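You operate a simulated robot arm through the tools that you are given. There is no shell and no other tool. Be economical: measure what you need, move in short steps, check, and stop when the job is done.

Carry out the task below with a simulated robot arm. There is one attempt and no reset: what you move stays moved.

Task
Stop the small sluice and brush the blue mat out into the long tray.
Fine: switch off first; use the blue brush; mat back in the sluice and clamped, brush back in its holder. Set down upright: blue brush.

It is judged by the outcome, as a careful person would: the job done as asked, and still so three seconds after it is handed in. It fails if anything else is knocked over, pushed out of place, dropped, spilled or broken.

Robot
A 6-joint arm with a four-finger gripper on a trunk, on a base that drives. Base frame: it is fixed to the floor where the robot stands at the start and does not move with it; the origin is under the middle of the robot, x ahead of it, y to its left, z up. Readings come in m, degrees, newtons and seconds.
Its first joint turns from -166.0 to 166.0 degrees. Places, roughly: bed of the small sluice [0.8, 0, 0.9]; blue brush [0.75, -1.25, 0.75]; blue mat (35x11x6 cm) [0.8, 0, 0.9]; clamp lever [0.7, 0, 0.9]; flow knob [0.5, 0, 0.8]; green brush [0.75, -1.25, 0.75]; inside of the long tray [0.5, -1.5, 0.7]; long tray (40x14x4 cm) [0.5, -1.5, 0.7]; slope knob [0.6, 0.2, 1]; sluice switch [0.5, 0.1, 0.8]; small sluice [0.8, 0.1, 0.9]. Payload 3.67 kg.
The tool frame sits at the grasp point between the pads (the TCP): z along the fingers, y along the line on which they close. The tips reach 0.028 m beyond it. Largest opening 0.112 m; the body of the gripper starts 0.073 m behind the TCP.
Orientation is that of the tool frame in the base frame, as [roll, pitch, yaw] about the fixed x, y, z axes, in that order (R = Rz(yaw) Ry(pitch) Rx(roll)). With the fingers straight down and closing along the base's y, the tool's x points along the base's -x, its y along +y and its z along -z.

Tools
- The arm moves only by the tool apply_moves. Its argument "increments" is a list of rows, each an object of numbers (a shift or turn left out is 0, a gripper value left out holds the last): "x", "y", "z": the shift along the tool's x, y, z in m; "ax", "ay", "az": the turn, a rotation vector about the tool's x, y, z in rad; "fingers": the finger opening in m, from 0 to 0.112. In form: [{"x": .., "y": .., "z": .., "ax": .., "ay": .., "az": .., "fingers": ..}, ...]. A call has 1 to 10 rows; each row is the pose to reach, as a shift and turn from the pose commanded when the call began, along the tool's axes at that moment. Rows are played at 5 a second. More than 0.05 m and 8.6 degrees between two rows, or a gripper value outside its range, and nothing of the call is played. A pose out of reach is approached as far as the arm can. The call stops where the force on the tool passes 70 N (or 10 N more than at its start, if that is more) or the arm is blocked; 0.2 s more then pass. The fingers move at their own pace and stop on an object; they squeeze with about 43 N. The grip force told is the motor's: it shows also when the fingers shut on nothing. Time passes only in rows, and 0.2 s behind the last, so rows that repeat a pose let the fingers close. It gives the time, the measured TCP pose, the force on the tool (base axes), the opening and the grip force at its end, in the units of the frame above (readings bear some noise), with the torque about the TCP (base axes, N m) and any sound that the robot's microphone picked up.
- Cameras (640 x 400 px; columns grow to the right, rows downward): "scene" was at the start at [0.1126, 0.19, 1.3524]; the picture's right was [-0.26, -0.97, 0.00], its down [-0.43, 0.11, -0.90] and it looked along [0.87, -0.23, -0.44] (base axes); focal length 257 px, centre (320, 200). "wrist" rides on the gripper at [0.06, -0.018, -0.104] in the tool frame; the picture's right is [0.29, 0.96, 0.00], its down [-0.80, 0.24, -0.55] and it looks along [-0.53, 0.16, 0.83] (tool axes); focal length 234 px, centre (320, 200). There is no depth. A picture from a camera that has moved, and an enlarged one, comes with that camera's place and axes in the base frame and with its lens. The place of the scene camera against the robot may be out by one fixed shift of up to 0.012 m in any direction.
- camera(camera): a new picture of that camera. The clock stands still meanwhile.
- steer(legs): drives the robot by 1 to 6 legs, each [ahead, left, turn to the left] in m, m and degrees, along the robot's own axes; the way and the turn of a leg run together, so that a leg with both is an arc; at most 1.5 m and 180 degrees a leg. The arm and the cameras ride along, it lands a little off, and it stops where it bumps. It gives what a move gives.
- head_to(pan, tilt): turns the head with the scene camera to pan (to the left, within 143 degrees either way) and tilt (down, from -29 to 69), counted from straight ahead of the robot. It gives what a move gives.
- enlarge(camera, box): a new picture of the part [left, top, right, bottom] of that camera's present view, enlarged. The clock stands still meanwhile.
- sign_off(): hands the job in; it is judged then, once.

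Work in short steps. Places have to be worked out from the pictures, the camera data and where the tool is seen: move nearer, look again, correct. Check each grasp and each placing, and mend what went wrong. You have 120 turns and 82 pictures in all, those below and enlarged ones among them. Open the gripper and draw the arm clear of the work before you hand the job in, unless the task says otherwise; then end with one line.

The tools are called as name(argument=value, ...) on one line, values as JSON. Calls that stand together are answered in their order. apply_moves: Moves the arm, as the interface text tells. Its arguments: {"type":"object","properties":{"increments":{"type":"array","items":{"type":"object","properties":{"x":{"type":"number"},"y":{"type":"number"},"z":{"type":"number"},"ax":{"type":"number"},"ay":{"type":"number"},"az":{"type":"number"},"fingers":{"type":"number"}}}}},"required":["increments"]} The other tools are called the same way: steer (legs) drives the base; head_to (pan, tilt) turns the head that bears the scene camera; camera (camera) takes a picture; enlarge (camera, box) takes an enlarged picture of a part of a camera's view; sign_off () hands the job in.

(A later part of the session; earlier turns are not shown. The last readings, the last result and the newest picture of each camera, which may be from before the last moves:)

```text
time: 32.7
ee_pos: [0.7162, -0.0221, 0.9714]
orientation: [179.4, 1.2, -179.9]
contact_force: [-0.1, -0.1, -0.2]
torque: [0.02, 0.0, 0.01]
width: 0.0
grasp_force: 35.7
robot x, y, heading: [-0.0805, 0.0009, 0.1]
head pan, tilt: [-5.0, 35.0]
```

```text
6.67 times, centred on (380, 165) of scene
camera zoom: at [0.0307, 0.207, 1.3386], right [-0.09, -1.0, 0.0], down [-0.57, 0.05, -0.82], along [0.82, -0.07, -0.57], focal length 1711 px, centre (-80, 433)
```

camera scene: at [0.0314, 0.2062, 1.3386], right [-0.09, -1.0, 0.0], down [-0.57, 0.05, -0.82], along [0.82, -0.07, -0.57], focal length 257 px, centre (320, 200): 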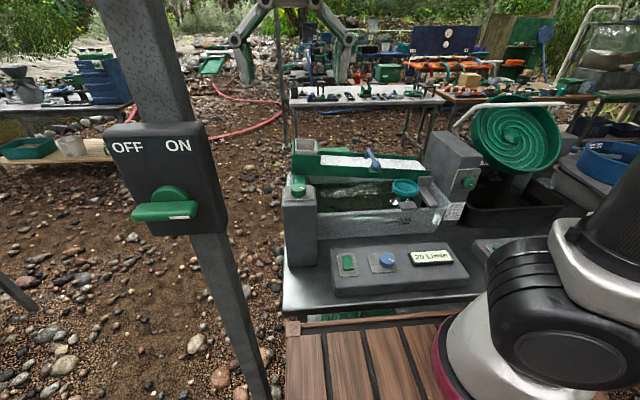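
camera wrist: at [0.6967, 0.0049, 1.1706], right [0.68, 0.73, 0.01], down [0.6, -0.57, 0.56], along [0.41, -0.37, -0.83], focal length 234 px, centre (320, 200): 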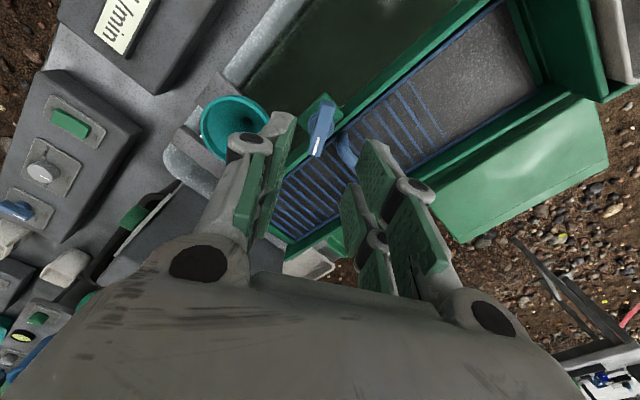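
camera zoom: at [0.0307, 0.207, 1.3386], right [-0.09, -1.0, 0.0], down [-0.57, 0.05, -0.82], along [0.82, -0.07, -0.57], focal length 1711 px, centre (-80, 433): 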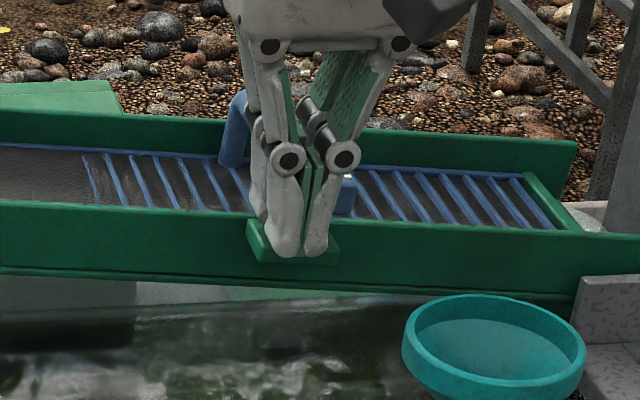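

It swung along. Now I push +x to finish.

apply_moves(increments=[{"x": -0.004, "y": 0.003}, {"x": -0.008, "y": 0.005}, {"x": -0.011, "y": 0.006}, {"x": -0.014, "y": 0.006}])

enlarge(camera="scene", box=[340, 135, 420, 195])

```text
time: 33.5
ee_pos: [0.7191, -0.0213, 0.9731]
orientation: [179.7, 0.2, 179.8]
contact_force: [-19.7, -5.1, 15.7]
torque: [-0.16, 0.05, -0.22]
width: 0.006
grasp_force: 35.6
robot x, y, heading: [-0.0812, 0.0014, -0.2]
head pan, tilt: [-5.0, 35.0]
stopped in row 3: the force on the tool passed its limit at 74 N (the readings are from after the stop); the commanded pose is now the measured one
```

```text
6.67 times, centred on (380, 165) of scene
camera zoom: at [0.0285, 0.2065, 1.3387], right [-0.09, -1.0, 0.0], down [-0.57, 0.05, -0.82], along [0.82, -0.07, -0.57], focal length 1711 px, centre (-80, 433)
```

zoom: 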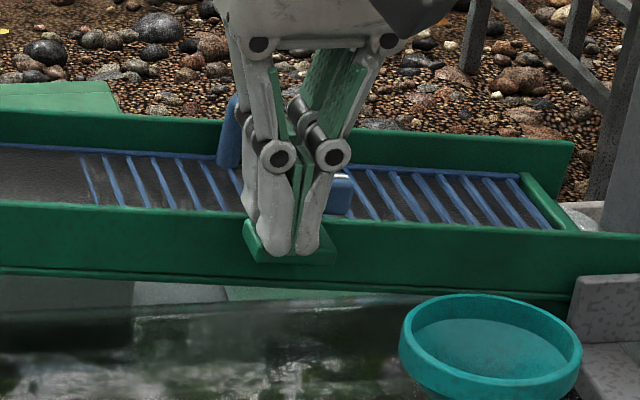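

The finger probably met the pivot disc. I raise 4 mm, shift +y 9 mm and push again.

apply_moves(increments=[{"x": 0.004, "z": -0.003}, {"x": 0.002, "y": 0.009, "z": -0.003}, {"x": -0.002, "y": 0.009, "z": -0.003}, {"x": -0.005, "y": 0.009, "z": -0.003}, {"x": -0.008, "y": 0.009, "z": -0.003}, {"x": -0.011, "y": 0.009, "z": -0.003}])

enlarge(camera="scene", box=[340, 135, 420, 195])

```text
time: 34.6
ee_pos: [0.7181, -0.0116, 0.9724]
orientation: [179.7, -1.0, 179.8]
contact_force: [-19.0, 3.0, 2.8]
torque: [0.05, 0.26, -0.1]
width: 0.0001
grasp_force: 36.0
robot x, y, heading: [-0.0828, 0.0045, -0.1]
head pan, tilt: [-5.0, 35.0]
stopped in row 5: the force on the tool passed its limit at 74 N (the readings are from after the stop); the commanded pose is now the measured one
```

```text
6.67 times, centred on (380, 165) of scene
camera zoom: at [0.0281, 0.2068, 1.3386], right [-0.09, -1.0, 0.0], down [-0.57, 0.05, -0.82], along [0.82, -0.07, -0.57], focal length 1711 px, centre (-80, 433)
```

zoom: 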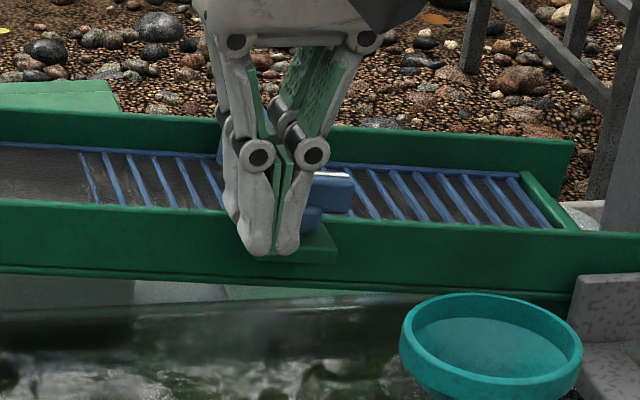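

The lever looks nearly parallel to the wall. I lift straight up and look.

apply_moves(increments=[{"x": 0.004}, {"x": 0.004, "z": -0.03}, {"x": 0.004, "z": -0.08}, {"x": -0.03, "z": -0.11}, {"x": -0.06, "z": -0.13, "fingers": 0.06}])

enlarge(camera="scene", box=[340, 135, 420, 195])

enlarge(camera="wrist", box=[120, 0, 440, 200])

```text
time: 35.8
ee_pos: [0.7824, -0.013, 1.1028]
orientation: [179.5, -0.6, 179.8]
contact_force: [0.3, -0.1, -0.2]
torque: [-0.01, -0.03, -0.02]
width: 0.0603
grasp_force: 0.4
robot x, y, heading: [-0.0835, 0.0045, 0.1]
head pan, tilt: [-5.0, 35.0]
```

```text
6.67 times, centred on (380, 165) of scene
camera zoom: at [0.0289, 0.2067, 1.3386], right [-0.09, -1.0, 0.0], down [-0.57, 0.05, -0.82], along [0.82, -0.07, -0.57], focal length 1711 px, centre (-80, 433)
```

zoom: 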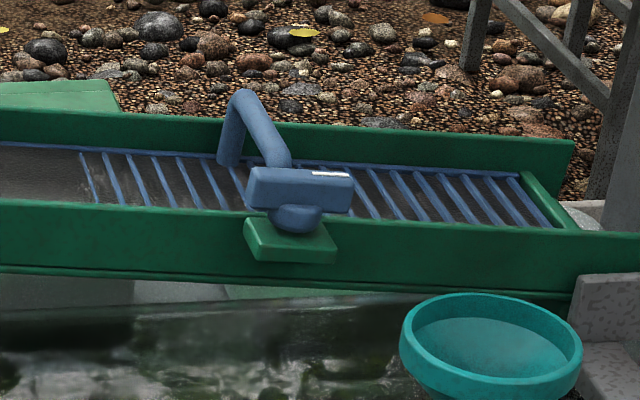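

```text
2.00 times, centred on (280, 100) of wrist
camera zoom: at [0.7219, -0.0302, 1.2083], right [-0.28, 0.96, 0.01], down [0.8, 0.23, 0.55], along [0.52, 0.16, -0.84], focal length 468 px, centre (400, 400)
```

zoom: 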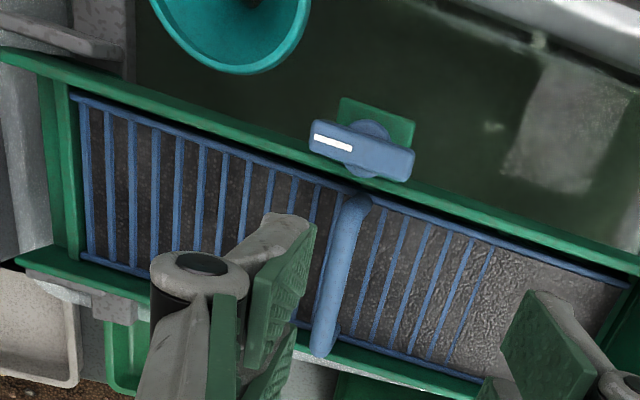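

The lever is now fully off the mat. The mat's handle runs x 0.766–0.839 at y≈−0.036; I lower over it with fingers open.

apply_moves(increments=[{"x": -0.01, "y": -0.012, "z": 0.03, "fingers": 0.05}, {"x": -0.019, "y": -0.024, "z": 0.06}, {"x": -0.019, "y": -0.024, "z": 0.09}, {"x": -0.019, "y": -0.024, "z": 0.105}, {"x": -0.019, "y": -0.024, "z": 0.113}])

enlarge(camera="scene", box=[320, 110, 440, 200])

```text
time: 37.0
ee_pos: [0.7998, -0.0363, 0.9895]
orientation: [179.7, -0.7, 179.9]
contact_force: [-0.5, -0.1, -0.4]
torque: [0.02, -0.01, 0.03]
width: 0.05
grasp_force: 0.0
robot x, y, heading: [-0.0838, -0.0008, -0.0]
head pan, tilt: [-5.0, 35.0]
```

```text
4.44 times, centred on (380, 155) of scene
camera zoom: at [0.0291, 0.2067, 1.3386], right [-0.09, -1.0, 0.0], down [-0.57, 0.05, -0.82], along [0.82, -0.07, -0.57], focal length 1141 px, centre (53, 400)
```

zoom: 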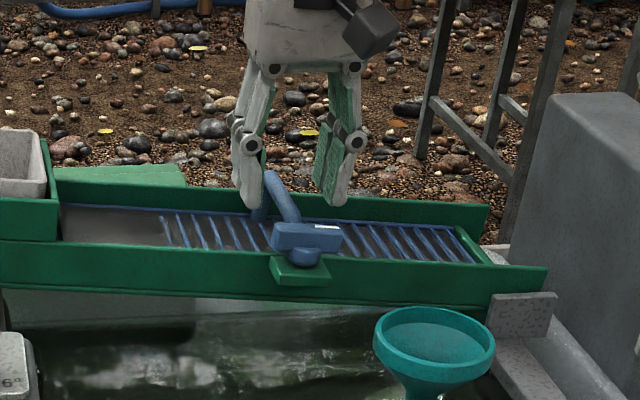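

The tips straddle the handle. I go 6 mm lower and close.

apply_moves(increments=[{"z": 0.003}, {"z": 0.006}, {"z": 0.006, "fingers": 0.0}, {"z": 0.006, "fingers": 0.0}, {"z": 0.006, "fingers": 0.0}])

enlarge(camera="scene", box=[340, 135, 420, 195])

```text
time: 38.2
ee_pos: [0.801, -0.0363, 0.9838]
orientation: [179.7, -0.6, 179.7]
contact_force: [-0.1, -0.3, -0.4]
torque: [0.01, 0.0, -0.04]
width: 0.0001
grasp_force: 36.3
robot x, y, heading: [-0.0842, 0.0, -0.1]
head pan, tilt: [-5.0, 35.0]
```

```text
6.67 times, centred on (380, 165) of scene
camera zoom: at [0.0292, 0.2067, 1.3386], right [-0.09, -1.0, 0.0], down [-0.57, 0.05, -0.82], along [0.82, -0.07, -0.57], focal length 1711 px, centre (-80, 433)
```

zoom: 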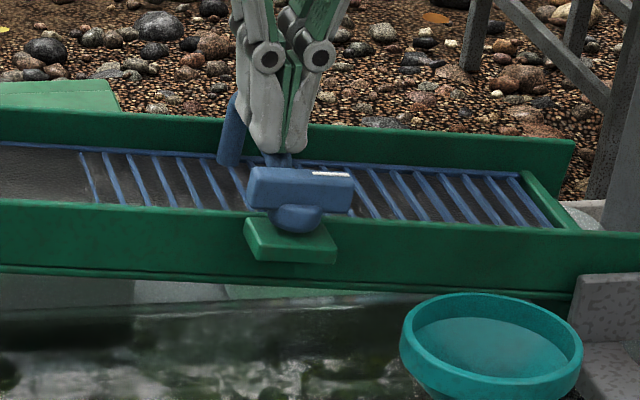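

The handle top is just under the tips (~0.955), lower than I judged. I open, lower 25 mm and close.

apply_moves(increments=[{"z": -0.01, "fingers": 0.05}, {"z": -0.01, "fingers": 0.05}, {"z": 0.005}, {"z": 0.015}, {"z": 0.025}, {"z": 0.025, "fingers": 0.0}, {"z": 0.025, "fingers": 0.0}, {"z": 0.025, "fingers": 0.0}])

```text
time: 40.0
ee_pos: [0.8001, -0.0372, 0.9582]
orientation: [179.7, -0.6, 179.7]
contact_force: [4.0, -3.1, 2.8]
torque: [0.75, 0.05, -0.59]
width: 0.0136
grasp_force: 43.1
robot x, y, heading: [-0.0787, 0.0005, 0.1]
head pan, tilt: [-5.0, 35.0]
```

The handle is held (13.6 mm). I lift slowly by 5 cm and check.

apply_moves(increments=[{"z": -0.008}, {"z": -0.016}, {"z": -0.024}, {"z": -0.032}, {"z": -0.04}, {"z": -0.05}, {"z": -0.06}, {"z": -0.07}])

enlarge(camera="scene", box=[270, 100, 470, 220])

```text
time: 41.8
ee_pos: [0.8006, -0.0366, 1.0279]
orientation: [179.7, -0.7, 179.8]
contact_force: [0.4, 0.2, -2.2]
torque: [-0.02, 0.06, 0.0]
width: 0.0124
grasp_force: 43.2
robot x, y, heading: [-0.0807, 0.0011, 0.1]
head pan, tilt: [-5.0, 35.0]
```

```text
3.20 times, centred on (370, 160) of scene
camera zoom: at [0.0294, 0.2067, 1.3385], right [-0.09, -1.0, 0.0], down [-0.57, 0.05, -0.82], along [0.82, -0.07, -0.57], focal length 822 px, centre (160, 328)
```

zoom: 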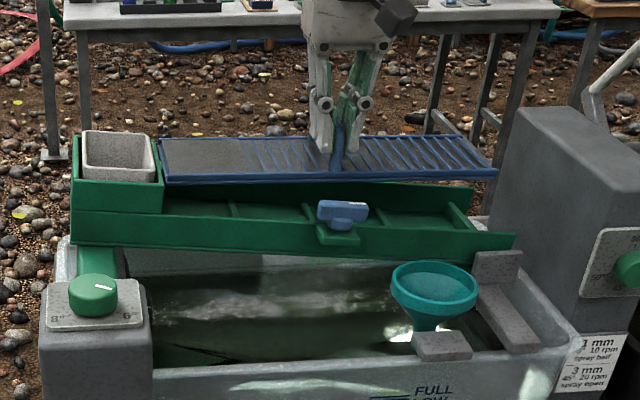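

The mat hangs level and secure. I raise it and draw it in toward the robot, then look to the right side for the drive.

apply_moves(increments=[{"z": -0.04}, {"z": -0.08}, {"z": -0.12}, {"z": -0.16}, {"z": -0.2}, {"z": -0.22, "x": 0.04}, {"z": -0.22, "x": 0.08}, {"z": -0.22, "x": 0.12}, {"z": -0.22, "x": 0.16}, {"z": -0.22, "x": 0.2}])

head_to(pan=-80, tilt=40)

camera(camera="scene")

```text
time: 44.0
ee_pos: [0.6036, -0.0353, 1.2494]
orientation: [179.7, -0.7, 179.8]
contact_force: [1.1, -0.3, -4.3]
torque: [-0.03, 0.15, -0.01]
width: 0.0127
grasp_force: 43.1
robot x, y, heading: [-0.0832, 0.0024, -0.1]
head pan, tilt: [-5.0, 35.0]
```

```text
time: 45.5
ee_pos: [0.6048, -0.0352, 1.2493]
orientation: [179.7, -0.6, 179.8]
contact_force: [0.2, 0.2, -2.9]
torque: [0.02, 0.07, 0.01]
width: 0.0126
grasp_force: 43.0
robot x, y, heading: [-0.0826, -0.002, -0.3]
head pan, tilt: [-80.0, 40.0]
```

```text
35 pictures are left
camera scene: at [-0.0436, 0.1306, 1.331], right [-0.98, -0.17, 0.0], down [-0.11, 0.63, -0.77], along [0.13, -0.75, -0.64], focal length 257 px, centre (320, 200)
```

scene: 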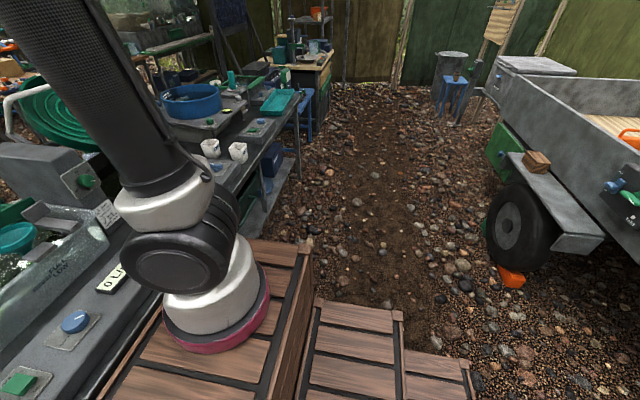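

The deck is part of the robot and the way to the right along the table is clear. I drive 1.4 m to the right with the mat held high, then look at the tray area.

steer(legs=[[0, -0.7, 0], [0, -0.7, 0]])

head_to(pan=-10, tilt=40)

camera(camera="scene")

```text
time: 52.8
ee_pos: [0.6031, -1.4453, 1.2487]
orientation: [179.7, -0.6, 179.6]
contact_force: [0.2, 0.2, -3.2]
torque: [0.02, 0.07, -0.01]
width: 0.0125
grasp_force: 43.1
robot x, y, heading: [-0.0834, -1.4035, 0.1]
head pan, tilt: [-80.0, 40.0]
```

```text
time: 54.2
ee_pos: [0.6027, -1.4469, 1.2493]
orientation: [179.7, -0.7, 179.6]
contact_force: [-0.1, -0.1, -3.5]
torque: [0.03, 0.12, -0.01]
width: 0.0125
grasp_force: 42.7
robot x, y, heading: [-0.0855, -1.406, -0.3]
head pan, tilt: [-10.0, 40.0]
```

```text
34 pictures are left
camera scene: at [0.0254, -1.208, 1.331], right [-0.18, -0.98, 0.0], down [-0.63, 0.11, -0.77], along [0.75, -0.14, -0.64], focal length 257 px, centre (320, 200)
```

scene: 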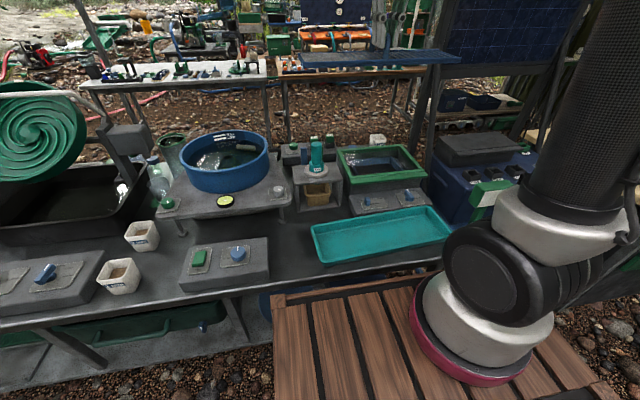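

The tray is near; a holder with brushes stands behind it. I enlarge the area.

enlarge(camera="scene", box=[250, 120, 470, 270])

```text
2.67 times, centred on (360, 195) of scene
camera zoom: at [0.0254, -1.208, 1.331], right [-0.18, -0.98, 0.0], down [-0.63, 0.11, -0.77], along [0.75, -0.14, -0.64], focal length 685 px, centre (213, 213)
```

zoom: 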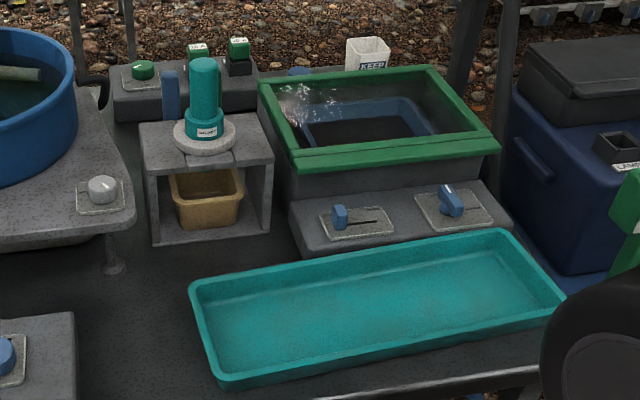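

enlarge(camera="scene", box=[260, 120, 360, 190])

```text
5.71 times, centred on (310, 155) of scene
camera zoom: at [0.0254, -1.208, 1.331], right [-0.18, -0.98, 0.0], down [-0.63, 0.11, -0.77], along [0.75, -0.14, -0.64], focal length 1467 px, centre (377, 457)
```

zoom: 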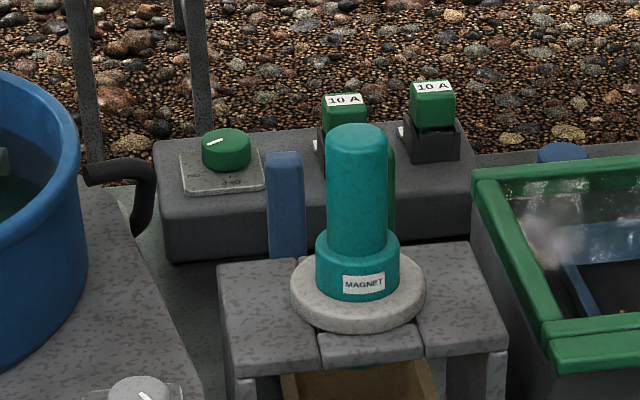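

Tray centre judged about (0.525,−1.483), rim z≈0.745, turned ~5° left. I bring the mat over it to a hover height and check alignment.

apply_moves(increments=[{"x": 0.011, "y": -0.005, "z": 0.04, "az": -0.014}, {"x": 0.022, "y": -0.01, "z": 0.08, "az": -0.028}, {"x": 0.033, "y": -0.015, "z": 0.12, "az": -0.042}, {"x": 0.044, "y": -0.02, "z": 0.16, "az": -0.056}, {"x": 0.055, "y": -0.025, "z": 0.2, "az": -0.07}, {"x": 0.066, "y": -0.03, "z": 0.24, "az": -0.084}, {"x": 0.077, "y": -0.036, "z": 0.28, "az": -0.098}, {"x": 0.077, "y": -0.036, "z": 0.32, "az": -0.098}, {"x": 0.077, "y": -0.036, "z": 0.36, "az": -0.098}])

enlarge(camera="scene", box=[270, 160, 470, 290])

camera(camera="wrist")

```text
time: 56.2
ee_pos: [0.5225, -1.4794, 0.8898]
orientation: [179.6, -0.7, -174.8]
contact_force: [-0.4, -0.1, -2.3]
torque: [-0.04, 0.02, -0.02]
width: 0.0125
grasp_force: 43.0
robot x, y, heading: [-0.0837, -1.4055, 0.2]
head pan, tilt: [-10.0, 40.0]
```

```text
3.08 times, centred on (370, 225) of scene
camera zoom: at [0.025, -1.208, 1.331], right [-0.18, -0.98, 0.0], down [-0.63, 0.11, -0.77], along [0.75, -0.14, -0.64], focal length 790 px, centre (166, 123)
```

zoom: 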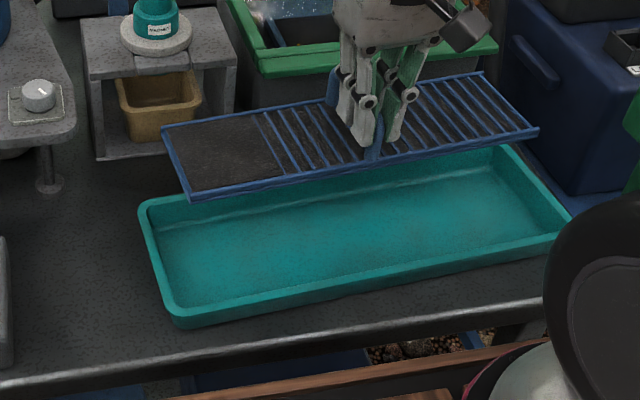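

```text
30 pictures are left
camera wrist: at [0.4638, -1.503, 0.9944], right [-0.37, 0.93, 0.01], down [0.78, 0.31, 0.55], along [0.51, 0.21, -0.84], focal length 234 px, centre (320, 200)
```

wrist: 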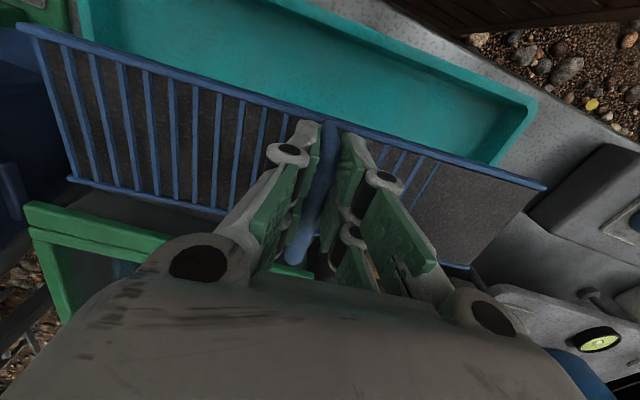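

The mat is parallel to the tray but about 3 cm too far ahead. I shift it 3 cm back and lower to just above the rim, then look.

apply_moves(increments=[{"x": 0.015, "y": 0.0014}, {"x": 0.03, "y": 0.003}, {"x": 0.03, "y": 0.003, "z": 0.03}, {"x": 0.03, "y": 0.003, "z": 0.06}, {"x": 0.03, "y": 0.003, "z": 0.072}])

enlarge(camera="scene", box=[270, 160, 470, 290])

```text
time: 57.4
ee_pos: [0.4914, -1.4786, 0.8188]
orientation: [179.6, -0.6, -174.7]
contact_force: [0.2, -0.2, -3.5]
torque: [-0.02, 0.04, 0.0]
width: 0.0123
grasp_force: 42.8
robot x, y, heading: [-0.0816, -1.4058, -0.2]
head pan, tilt: [-10.0, 40.0]
```

```text
3.08 times, centred on (370, 225) of scene
camera zoom: at [0.0252, -1.208, 1.331], right [-0.18, -0.98, 0.0], down [-0.63, 0.11, -0.77], along [0.75, -0.14, -0.64], focal length 790 px, centre (166, 123)
```

zoom: 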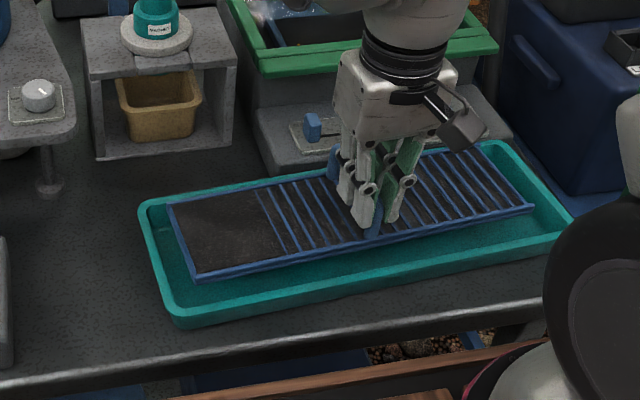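

The mat fits well; a slight turn (1.7°) and 8 mm toward −y centres it. I lower gently to the tray floor.

apply_moves(increments=[{"x": -0.003, "y": -0.008, "az": -0.03}, {"x": -0.003, "y": -0.008, "z": 0.015, "az": -0.03}, {"x": -0.003, "y": -0.008, "z": 0.027, "az": -0.03}, {"x": -0.003, "y": -0.008, "z": 0.033, "az": -0.03}, {"x": -0.003, "y": -0.008, "z": 0.038, "az": -0.03}, {"x": -0.003, "y": -0.008, "z": 0.042, "az": -0.03}])

enlarge(camera="scene", box=[270, 160, 470, 290])

```text
time: 58.9
ee_pos: [0.494, -1.4857, 0.7796]
orientation: [179.5, -0.4, -173.2]
contact_force: [-7.0, 0.7, 40.4]
torque: [0.24, 0.33, -0.87]
width: 0.0124
grasp_force: 42.8
robot x, y, heading: [-0.0839, -1.4056, -0.2]
head pan, tilt: [-10.0, 40.0]
stopped in row 6: the force on the tool passed its limit at 77 N (the readings are from after the stop); the commanded pose is now the measured one
```

```text
3.08 times, centred on (370, 225) of scene
camera zoom: at [0.024, -1.208, 1.3311], right [-0.18, -0.98, 0.0], down [-0.63, 0.11, -0.77], along [0.75, -0.14, -0.64], focal length 790 px, centre (166, 123)
```

zoom: 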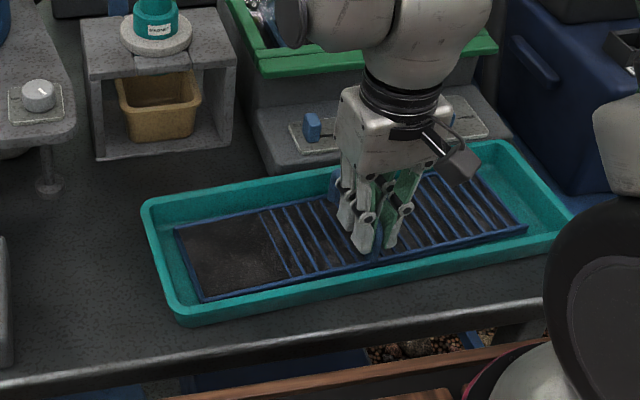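

The mat sits inside the tray on its floor. I release, rise, and go above the brush holder for a look with the wrist camera.

apply_moves(increments=[{"z": -0.002, "fingers": 0.05}, {"z": -0.002, "fingers": 0.05}, {"z": -0.05}, {"z": -0.1}, {"z": -0.15}, {"z": -0.2}, {"z": -0.25}, {"z": -0.3}, {"z": -0.34}, {"z": -0.36, "az": 0.119}])

apply_moves(increments=[{"x": -0.04, "y": 0.03}, {"x": -0.075, "y": 0.06}, {"x": -0.11, "y": 0.09}, {"x": -0.145, "y": 0.12}, {"x": -0.18, "y": 0.15}, {"x": -0.215, "y": 0.18}, {"x": -0.25, "y": 0.195}])

camera(camera="wrist")

```text
time: 61.1
ee_pos: [0.4977, -1.4892, 1.1368]
orientation: [179.7, -0.4, 179.9]
contact_force: [0.0, 0.5, -0.6]
torque: [0.01, -0.02, -0.01]
width: 0.05
grasp_force: 0.1
robot x, y, heading: [-0.0806, -1.4051, -0.3]
head pan, tilt: [-10.0, 40.0]
```

```text
time: 62.7
ee_pos: [0.7478, -1.2937, 1.1373]
orientation: [179.6, -0.4, -180.0]
contact_force: [-1.1, -0.3, 1.4]
torque: [0.02, -0.03, 0.02]
width: 0.0501
grasp_force: 0.0
robot x, y, heading: [-0.086, -1.4088, -0.3]
head pan, tilt: [-10.0, 40.0]
```

```text
27 pictures are left
camera wrist: at [0.6872, -1.3125, 1.2415], right [-0.29, 0.96, 0.01], down [0.8, 0.24, 0.55], along [0.52, 0.16, -0.84], focal length 234 px, centre (320, 200)
```

wrist: 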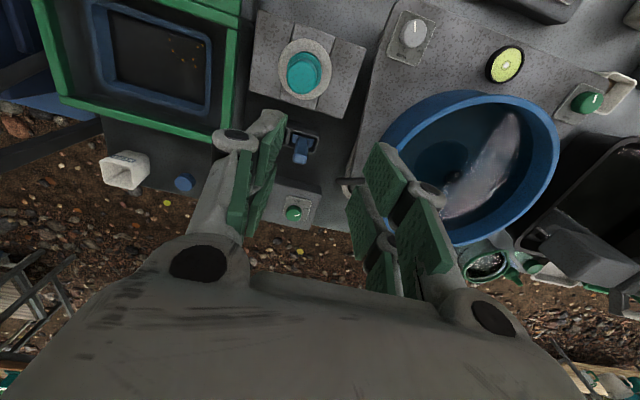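

enlarge(camera="wrist", box=[240, 90, 368, 170])

```text
5.00 times, centred on (304, 130) of wrist
camera zoom: at [0.6872, -1.3125, 1.2415], right [-0.29, 0.96, 0.01], down [0.8, 0.24, 0.55], along [0.52, 0.16, -0.84], focal length 1171 px, centre (400, 550)
```

zoom: 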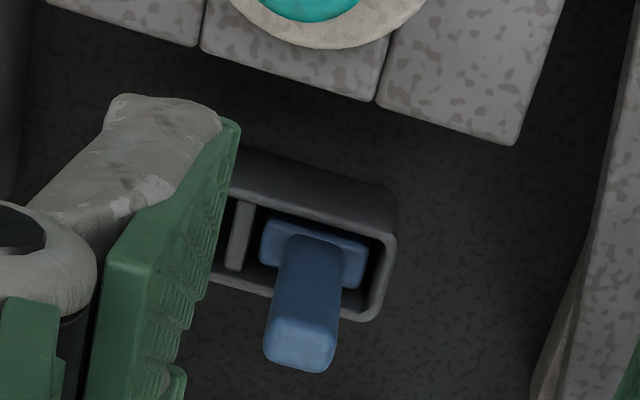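

The blue brush stands in a cup behind the magnet: handle top about (0.843,−1.297,0.879). I move above it with fingers at 4.2 cm and check before descending.

apply_moves(increments=[{"x": -0.032, "y": -0.001, "fingers": 0.042}, {"x": -0.064, "y": -0.003}, {"x": -0.0955, "y": -0.004}, {"x": -0.0955, "y": -0.004, "z": 0.045}, {"x": -0.0955, "y": -0.004, "z": 0.09}, {"x": -0.0955, "y": -0.004, "z": 0.135}, {"x": -0.0955, "y": -0.004, "z": 0.18}, {"x": -0.0955, "y": -0.004, "z": 0.212}])

enlarge(camera="scene", box=[260, 110, 380, 200])

enlarge(camera="wrist", box=[220, 90, 420, 210])

```text
time: 64.5
ee_pos: [0.8404, -1.2969, 0.9242]
orientation: [179.5, -0.5, 180.0]
contact_force: [-0.2, 0.0, 0.1]
torque: [0.01, -0.03, -0.03]
width: 0.042
grasp_force: 0.1
robot x, y, heading: [-0.0872, -1.4069, -0.1]
head pan, tilt: [-10.0, 40.0]
```

```text
4.44 times, centred on (320, 155) of scene
camera zoom: at [0.025, -1.2081, 1.331], right [-0.18, -0.98, 0.0], down [-0.63, 0.11, -0.77], along [0.75, -0.14, -0.64], focal length 1141 px, centre (320, 400)
```

zoom: 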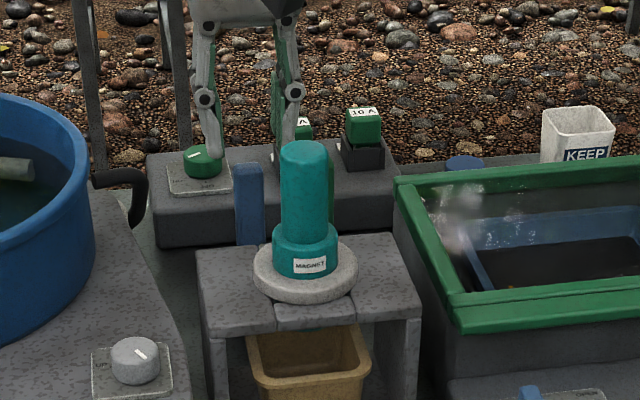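

```text
3.20 times, centred on (320, 150) of wrist
camera zoom: at [0.7806, -1.315, 1.0296], right [-0.29, 0.96, 0.01], down [0.8, 0.24, 0.55], along [0.52, 0.16, -0.84], focal length 749 px, centre (320, 360)
```

zoom: 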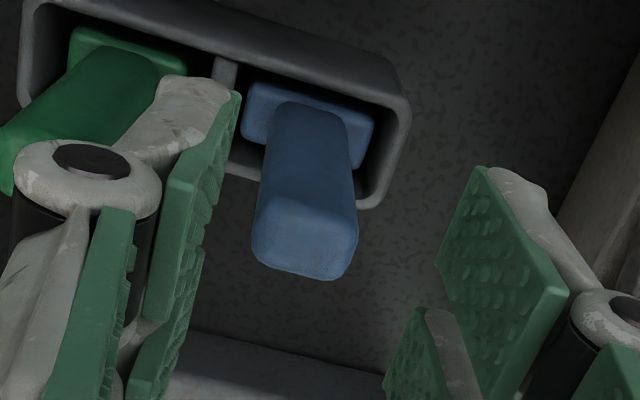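

The handle is centred between the fingers (0.845,−1.298). I descend and close on it.

apply_moves(increments=[{"x": -0.004, "z": 0.02}, {"x": -0.004, "z": 0.04}, {"x": -0.004, "z": 0.062}, {"x": -0.004, "z": 0.062, "fingers": 0.0}, {"x": -0.004, "z": 0.062, "fingers": 0.0}, {"x": -0.004, "z": 0.062, "fingers": 0.0}])

```text
time: 65.9
ee_pos: [0.8445, -1.2971, 0.8622]
orientation: [179.6, -0.6, 180.0]
contact_force: [0.1, -0.6, -1.0]
torque: [0.01, 0.0, -0.01]
width: 0.0233
grasp_force: 42.7
robot x, y, heading: [-0.0829, -1.4093, -0.4]
head pan, tilt: [-10.0, 40.0]
```

The brush is held (23 mm). I lift it straight up and check.

apply_moves(increments=[{"z": -0.03}, {"z": -0.06}, {"z": -0.09}, {"z": -0.13}, {"z": -0.17}, {"z": -0.21}, {"z": -0.25}, {"z": -0.29}])

enlarge(camera="scene", box=[250, 60, 410, 180])

```text
time: 67.7
ee_pos: [0.8469, -1.298, 1.1519]
orientation: [179.7, -0.6, 180.0]
contact_force: [0.5, 0.0, -1.0]
torque: [-0.02, 0.02, -0.02]
width: 0.0235
grasp_force: 42.5
robot x, y, heading: [-0.0816, -1.4058, -0.2]
head pan, tilt: [-10.0, 40.0]
```

```text
3.33 times, centred on (330, 120) of scene
camera zoom: at [0.0255, -1.2081, 1.331], right [-0.18, -0.98, 0.0], down [-0.63, 0.11, -0.77], along [0.75, -0.14, -0.64], focal length 856 px, centre (287, 467)
```

zoom: 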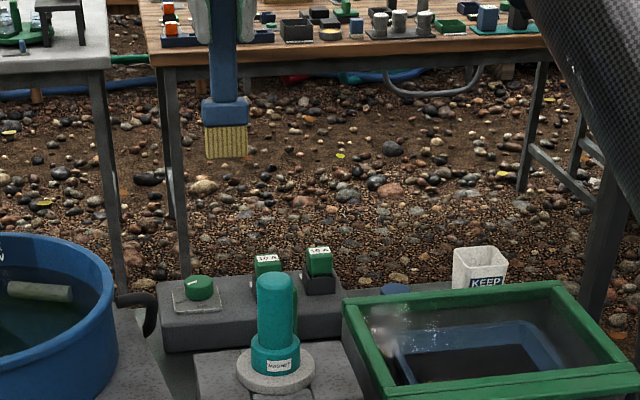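

The brush is intact with bristles ~13 cm below the grip point. I carry it over the mat's near half, aligned with the mat.

apply_moves(increments=[{"x": 0.042, "y": -0.012, "az": -0.015}, {"x": 0.084, "y": -0.024, "az": -0.03}, {"x": 0.126, "y": -0.036, "az": -0.045}, {"x": 0.168, "y": -0.048, "az": -0.06}, {"x": 0.21, "y": -0.06, "az": -0.075}, {"x": 0.252, "y": -0.072, "az": -0.09}, {"x": 0.294, "y": -0.084, "az": -0.105}, {"x": 0.336, "y": -0.096, "az": -0.119}])

apply_moves(increments=[{"z": 0.05}, {"z": 0.1}, {"z": 0.15}, {"z": 0.2}, {"z": 0.24}, {"z": 0.265}])

enlarge(camera="scene", box=[270, 160, 470, 290])

```text
time: 69.5
ee_pos: [0.5131, -1.3925, 1.1541]
orientation: [179.7, -0.5, -173.2]
contact_force: [1.0, -0.4, -0.6]
torque: [0.01, 0.06, 0.0]
width: 0.0237
grasp_force: 43.4
robot x, y, heading: [-0.0821, -1.4107, -0.6]
head pan, tilt: [-10.0, 40.0]
```

```text
time: 70.9
ee_pos: [0.5083, -1.3913, 0.8878]
orientation: [179.6, -0.4, -173.1]
contact_force: [-0.9, -0.4, -0.5]
torque: [-0.01, -0.02, -0.01]
width: 0.0236
grasp_force: 42.8
robot x, y, heading: [-0.0841, -1.4075, -0.3]
head pan, tilt: [-10.0, 40.0]
```

```text
3.08 times, centred on (370, 225) of scene
camera zoom: at [0.025, -1.2082, 1.331], right [-0.18, -0.98, 0.0], down [-0.63, 0.11, -0.77], along [0.75, -0.14, -0.64], focal length 790 px, centre (166, 123)
```

zoom: 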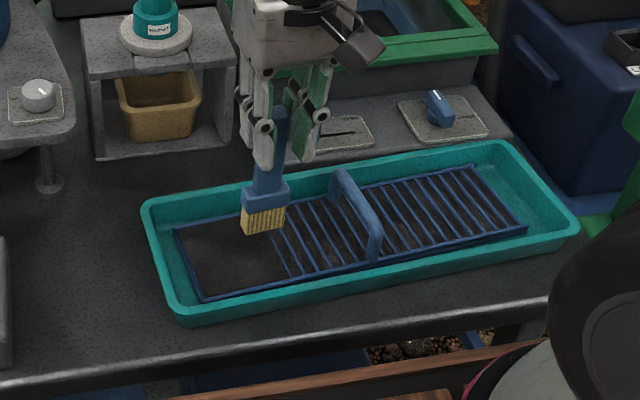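

The bristles hang over the mat's left half. I lower in 3–4 mm steps until light contact.

apply_moves(increments=[{"z": 0.012}, {"z": 0.018}, {"z": 0.022}, {"z": 0.026}, {"z": 0.03}])

```text
time: 72.1
ee_pos: [0.5092, -1.3909, 0.86]
orientation: [179.5, -0.3, -173.2]
contact_force: [2.2, 1.1, 37.3]
torque: [0.11, -0.6, -0.01]
width: 0.0236
grasp_force: 43.3
robot x, y, heading: [-0.0799, -1.409, 0.0]
head pan, tilt: [-10.0, 40.0]
```

Contact made. I ease 2 mm and stroke across the mat in lanes on this side.

apply_moves(increments=[{"x": 0.035, "y": 0, "z": -0.002}, {"x": 0, "y": 0, "z": -0.002}, {"x": -0.035, "y": 0, "z": -0.002}, {"x": -0.035, "y": 0.03, "z": -0.002}, {"x": 0, "y": 0.03, "z": -0.002}, {"x": 0.035, "y": 0.03, "z": -0.002}, {"x": 0.035, "y": 0.055, "z": -0.002}, {"x": 0, "y": 0.055, "z": -0.002}, {"x": -0.035, "y": 0.055, "z": -0.002}])

enlarge(camera="scene", box=[270, 160, 470, 290])

```text
time: 74.1
ee_pos: [0.5379, -1.3333, 0.86]
orientation: [179.6, -0.4, -173.3]
contact_force: [-0.6, -0.1, -0.1]
torque: [0.0, -0.01, 0.01]
width: 0.0238
grasp_force: 42.8
robot x, y, heading: [-0.0841, -1.4058, -0.1]
head pan, tilt: [-10.0, 40.0]
```

```text
3.08 times, centred on (370, 225) of scene
camera zoom: at [0.025, -1.2081, 1.331], right [-0.18, -0.98, 0.0], down [-0.63, 0.11, -0.77], along [0.75, -0.14, -0.64], focal length 790 px, centre (166, 123)
```

zoom: 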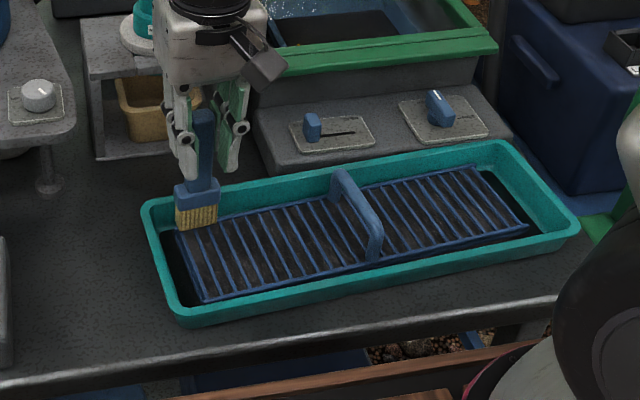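

The black sand is coming out into the tray. I go on: lanes back toward the handle, 3 mm lower.

apply_moves(increments=[{"x": 0.035, "y": 0, "z": 0.003}, {"x": 0.07, "y": 0, "z": 0.003}, {"x": 0.07, "y": -0.03, "z": 0.003}, {"x": 0.035, "y": -0.03, "z": 0.003}, {"x": 0, "y": -0.03, "z": 0.003}, {"x": 0, "y": -0.06, "z": 0.003}, {"x": 0.035, "y": -0.06, "z": 0.003}, {"x": 0.07, "y": -0.06, "z": 0.003}, {"x": 0.07, "y": -0.092, "z": 0.003}, {"x": 0.035, "y": -0.092, "z": 0.003}])

apply_moves(increments=[{"x": -0.035}, {"x": 0.0, "y": -0.006}, {"x": 0.035, "y": -0.006}, {"x": 0.0, "z": -0.03}, {"x": 0.0, "z": -0.07}, {"x": 0.0, "y": -0.05, "z": -0.07}, {"x": 0.0, "y": -0.1, "z": -0.07}, {"x": 0.0, "y": -0.11, "z": -0.03}, {"x": 0.0, "y": -0.11, "z": -0.006}])

enlarge(camera="scene", box=[270, 160, 470, 290])

```text
time: 76.3
ee_pos: [0.5124, -1.4305, 0.8584]
orientation: [179.6, -0.5, -173.2]
contact_force: [-0.4, 0.0, -1.0]
torque: [0.02, 0.0, 0.01]
width: 0.0236
grasp_force: 42.5
robot x, y, heading: [-0.0824, -1.4062, -0.0]
head pan, tilt: [-10.0, 40.0]
```

```text
time: 78.3
ee_pos: [0.5274, -1.5397, 0.8642]
orientation: [179.6, -0.3, -173.2]
contact_force: [0.3, 8.5, 37.1]
torque: [1.61, -0.48, 0.1]
width: 0.0247
grasp_force: 43.0
robot x, y, heading: [-0.0844, -1.4081, -0.1]
head pan, tilt: [-10.0, 40.0]
```

```text
3.08 times, centred on (370, 225) of scene
camera zoom: at [0.0242, -1.2077, 1.331], right [-0.18, -0.98, 0.0], down [-0.63, 0.11, -0.77], along [0.75, -0.14, -0.64], focal length 790 px, centre (166, 123)
```

zoom: 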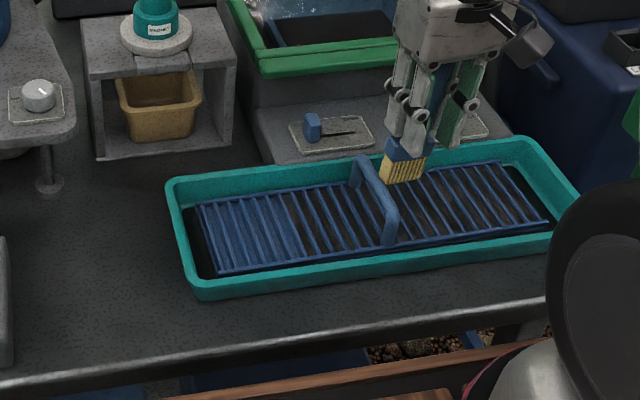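

The tray and mat have shifted ~2–3 cm (the brush pushed on something). I lift off, realign to the mat's new lie and move to the right half clear of the handle.

apply_moves(increments=[{"z": -0.02}, {"z": -0.02, "y": -0.025, "az": 0.045}, {"z": -0.02, "y": -0.03, "az": 0.09}])

apply_moves(increments=[{"x": -0.01, "y": -0.01, "z": 0.01}, {"x": -0.01, "y": -0.01, "z": 0.02}, {"x": 0.02, "y": -0.01, "z": 0.02}, {"x": -0.01, "y": -0.01, "z": 0.02}, {"x": -0.04, "y": -0.01, "z": 0.02}, {"x": -0.04, "y": -0.01, "z": 0.01}])

enlarge(camera="scene", box=[270, 160, 470, 290])

```text
time: 79.1
ee_pos: [0.5293, -1.5683, 0.883]
orientation: [179.7, -0.5, -178.4]
contact_force: [0.2, -0.3, -0.7]
torque: [-0.01, 0.04, -0.05]
width: 0.0235
grasp_force: 42.8
robot x, y, heading: [-0.0805, -1.4086, -0.1]
head pan, tilt: [-10.0, 40.0]
```

```text
time: 80.5
ee_pos: [0.5707, -1.5767, 0.8723]
orientation: [179.7, -0.4, -178.4]
contact_force: [-0.2, 0.0, -0.8]
torque: [0.02, 0.01, -0.03]
width: 0.0235
grasp_force: 43.0
robot x, y, heading: [-0.0811, -1.4085, -0.3]
head pan, tilt: [-10.0, 40.0]
```

```text
3.08 times, centred on (370, 225) of scene
camera zoom: at [0.0252, -1.2082, 1.331], right [-0.18, -0.98, 0.0], down [-0.63, 0.11, -0.77], along [0.75, -0.14, -0.64], focal length 790 px, centre (166, 123)
```

zoom: 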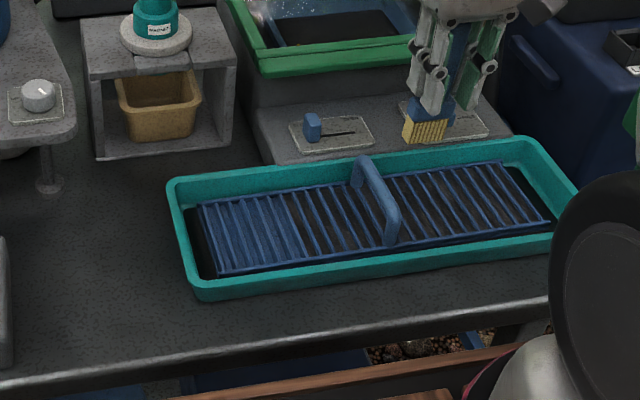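

Tray holds still and strokes seem light. Now the right-half lanes at contact height.

apply_moves(increments=[{"x": 0.01, "y": 0.004, "z": 0.013}, {"x": 0.04, "y": 0.004, "z": 0.013}, {"x": 0.068, "y": 0.004, "z": 0.013}, {"x": 0.068, "y": -0.025, "z": 0.013}, {"x": 0.04, "y": -0.025, "z": 0.013}, {"x": 0.008, "y": -0.025, "z": 0.013}, {"x": 0.008, "y": -0.055, "z": 0.013}, {"x": 0.04, "y": -0.055, "z": 0.013}, {"x": 0.068, "y": -0.055, "z": 0.013}, {"x": 0.06, "y": -0.055, "z": 0.005}])

enlarge(camera="scene", box=[270, 160, 470, 290])

```text
time: 82.7
ee_pos: [0.5111, -1.6342, 0.8676]
orientation: [179.6, -0.4, -178.3]
contact_force: [-0.1, 0.3, 0.2]
torque: [-0.02, 0.04, 0.01]
width: 0.0232
grasp_force: 43.2
robot x, y, heading: [-0.0806, -1.4081, -0.3]
head pan, tilt: [-10.0, 40.0]
```

```text
3.08 times, centred on (370, 225) of scene
camera zoom: at [0.0254, -1.2082, 1.331], right [-0.18, -0.98, 0.0], down [-0.63, 0.11, -0.77], along [0.75, -0.14, -0.64], focal length 790 px, centre (166, 123)
```

zoom: 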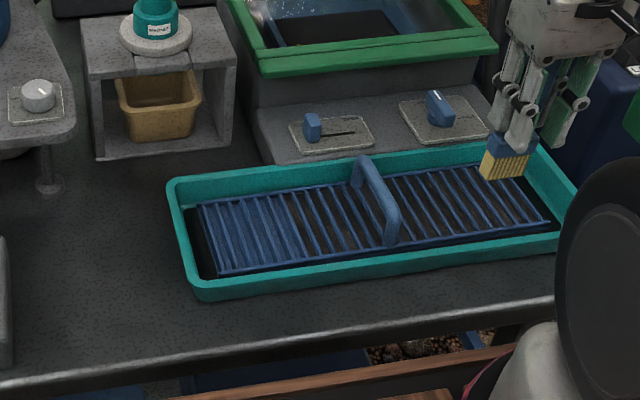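

The brush has slid up ~5 cm in the grip (it landed on the mat's handle), so those strokes were above the mat. It is still firmly held; I lower to find contact here.

apply_moves(increments=[{"x": -0.02, "z": 0.03}, {"x": -0.02, "z": 0.042}, {"x": -0.02, "z": 0.047}, {"x": -0.02, "z": 0.05}, {"x": -0.02, "z": 0.053}, {"x": -0.02, "z": 0.056}, {"x": -0.02, "z": 0.059}, {"x": -0.02, "z": 0.062}])

```text
time: 84.2
ee_pos: [0.5329, -1.6335, 0.8128]
orientation: [179.8, -0.1, -178.3]
contact_force: [-10.4, 3.9, 40.8]
torque: [0.11, 0.47, 0.06]
width: 0.0237
grasp_force: 43.2
robot x, y, heading: [-0.0833, -1.4051, -0.4]
head pan, tilt: [-10.0, 40.0]
stopped in row 7: the force on the tool passed its limit at 78 N (the readings are from after the stop); the commanded pose is now the measured one
```

Contact at z≈0.814. I ease 2 mm and stroke lanes here.

apply_moves(increments=[{"x": 0.03, "y": 0, "z": -0.002}, {"x": -0.005, "y": 0, "z": -0.002}, {"x": -0.033, "y": 0, "z": -0.002}, {"x": -0.033, "y": -0.022, "z": -0.002}, {"x": 0, "y": -0.022, "z": -0.002}, {"x": 0.03, "y": -0.022, "z": -0.002}, {"x": 0.03, "y": 0.012, "z": -0.002}, {"x": 0.03, "y": 0.03, "z": -0.002}, {"x": 0, "y": 0.03, "z": -0.002}, {"x": -0.033, "y": 0.03, "z": -0.002}])

enlarge(camera="scene", box=[270, 160, 470, 290])

```text
time: 86.4
ee_pos: [0.5638, -1.6025, 0.8131]
orientation: [179.7, -0.3, -178.4]
contact_force: [-17.8, -1.8, 33.8]
torque: [-0.13, 0.98, -0.01]
width: 0.0235
grasp_force: 43.0
robot x, y, heading: [-0.0821, -1.4076, -0.1]
head pan, tilt: [-10.0, 40.0]
```

```text
3.08 times, centred on (370, 225) of scene
camera zoom: at [0.0236, -1.2078, 1.3311], right [-0.18, -0.98, 0.0], down [-0.63, 0.11, -0.77], along [0.75, -0.14, -0.64], focal length 790 px, centre (166, 123)
```

zoom: 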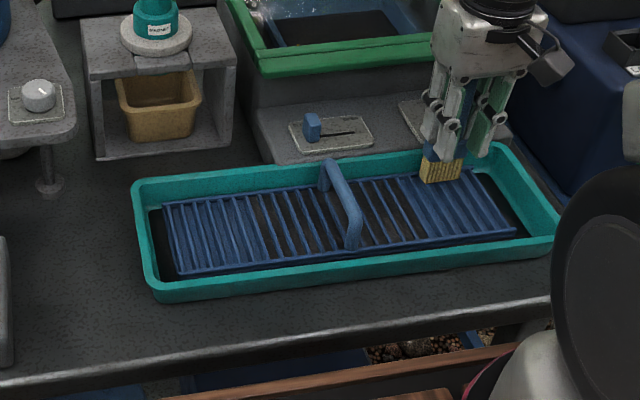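

The right end came clean. Two lanes remain on this side near the handle; I do them with a lighter press.

apply_moves(increments=[{"x": 0.006, "y": 0.036, "z": -0.002}, {"x": 0.035, "y": 0.036, "z": -0.001}, {"x": 0.06, "y": 0.036, "z": -0.001}, {"x": 0.06, "y": 0.055, "z": -0.002}, {"x": 0.06, "y": 0.073, "z": -0.001}, {"x": 0.035, "y": 0.073, "z": -0.001}, {"x": 0.006, "y": 0.073, "z": -0.001}, {"x": 0.035, "y": 0.073, "z": -0.001}, {"x": 0.035, "y": 0.073, "z": -0.03}, {"x": 0.035, "y": 0.073, "z": -0.06}])

enlarge(camera="scene", box=[270, 160, 470, 290])

```text
time: 88.6
ee_pos: [0.5294, -1.529, 0.8737]
orientation: [179.8, -0.2, -178.3]
contact_force: [0.4, 0.7, -1.0]
torque: [0.02, 0.02, 0.01]
width: 0.0236
grasp_force: 42.9
robot x, y, heading: [-0.082, -1.4056, -0.4]
head pan, tilt: [-10.0, 40.0]
```

```text
3.08 times, centred on (370, 225) of scene
camera zoom: at [0.0255, -1.2081, 1.331], right [-0.18, -0.98, 0.0], down [-0.63, 0.11, -0.77], along [0.75, -0.14, -0.64], focal length 790 px, centre (166, 123)
```

zoom: 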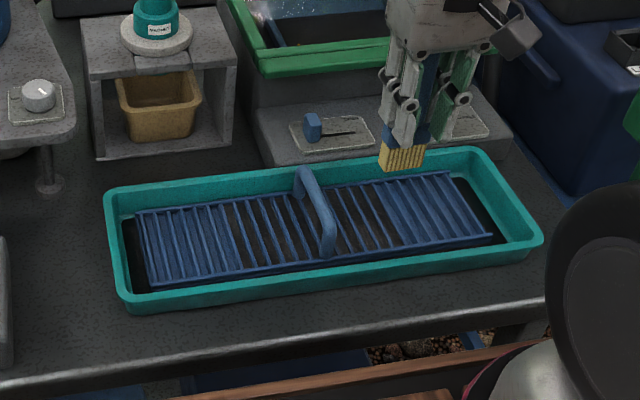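

The sideways moves drag the tray along. Remaining dark strips are beside the handle; I now stroke only across, lighter, lifting between lanes. First right of the handle.

apply_moves(increments=[{"x": -0.022, "y": 0.04, "z": 0.0}, {"x": -0.022, "y": 0.043, "z": 0.035}, {"x": -0.022, "y": 0.043, "z": 0.057}, {"x": 0.02, "y": 0.042, "z": 0.057}, {"x": -0.02, "y": 0.042, "z": 0.058}, {"x": 0.02, "y": 0.042, "z": 0.058}, {"x": -0.02, "y": 0.042, "z": 0.059}, {"x": 0.02, "y": 0.042, "z": 0.059}])

apply_moves(increments=[{"z": -0.03}, {"z": -0.07}, {"z": -0.07, "y": 0.045}, {"z": -0.07, "y": 0.088}, {"z": -0.03, "y": 0.088}])

enlarge(camera="scene", box=[270, 160, 470, 290])

```text
time: 90.4
ee_pos: [0.5076, -1.4895, 0.8161]
orientation: [179.7, -0.1, -178.2]
contact_force: [0.7, -0.1, -0.8]
torque: [0.02, -0.02, 0.0]
width: 0.0238
grasp_force: 43.1
robot x, y, heading: [-0.0842, -1.4074, -0.1]
head pan, tilt: [-10.0, 40.0]
```

```text
time: 91.6
ee_pos: [0.506, -1.401, 0.8477]
orientation: [179.5, -0.3, -178.4]
contact_force: [-0.4, -0.4, -0.2]
torque: [0.0, -0.04, 0.0]
width: 0.0237
grasp_force: 43.1
robot x, y, heading: [-0.0861, -1.4026, 0.2]
head pan, tilt: [-10.0, 40.0]
```

```text
3.08 times, centred on (370, 225) of scene
camera zoom: at [0.025, -1.2082, 1.331], right [-0.18, -0.98, 0.0], down [-0.63, 0.11, -0.77], along [0.75, -0.14, -0.64], focal length 790 px, centre (166, 123)
```

zoom: 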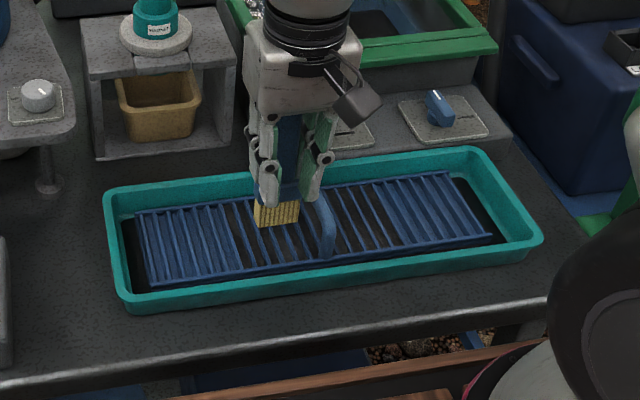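

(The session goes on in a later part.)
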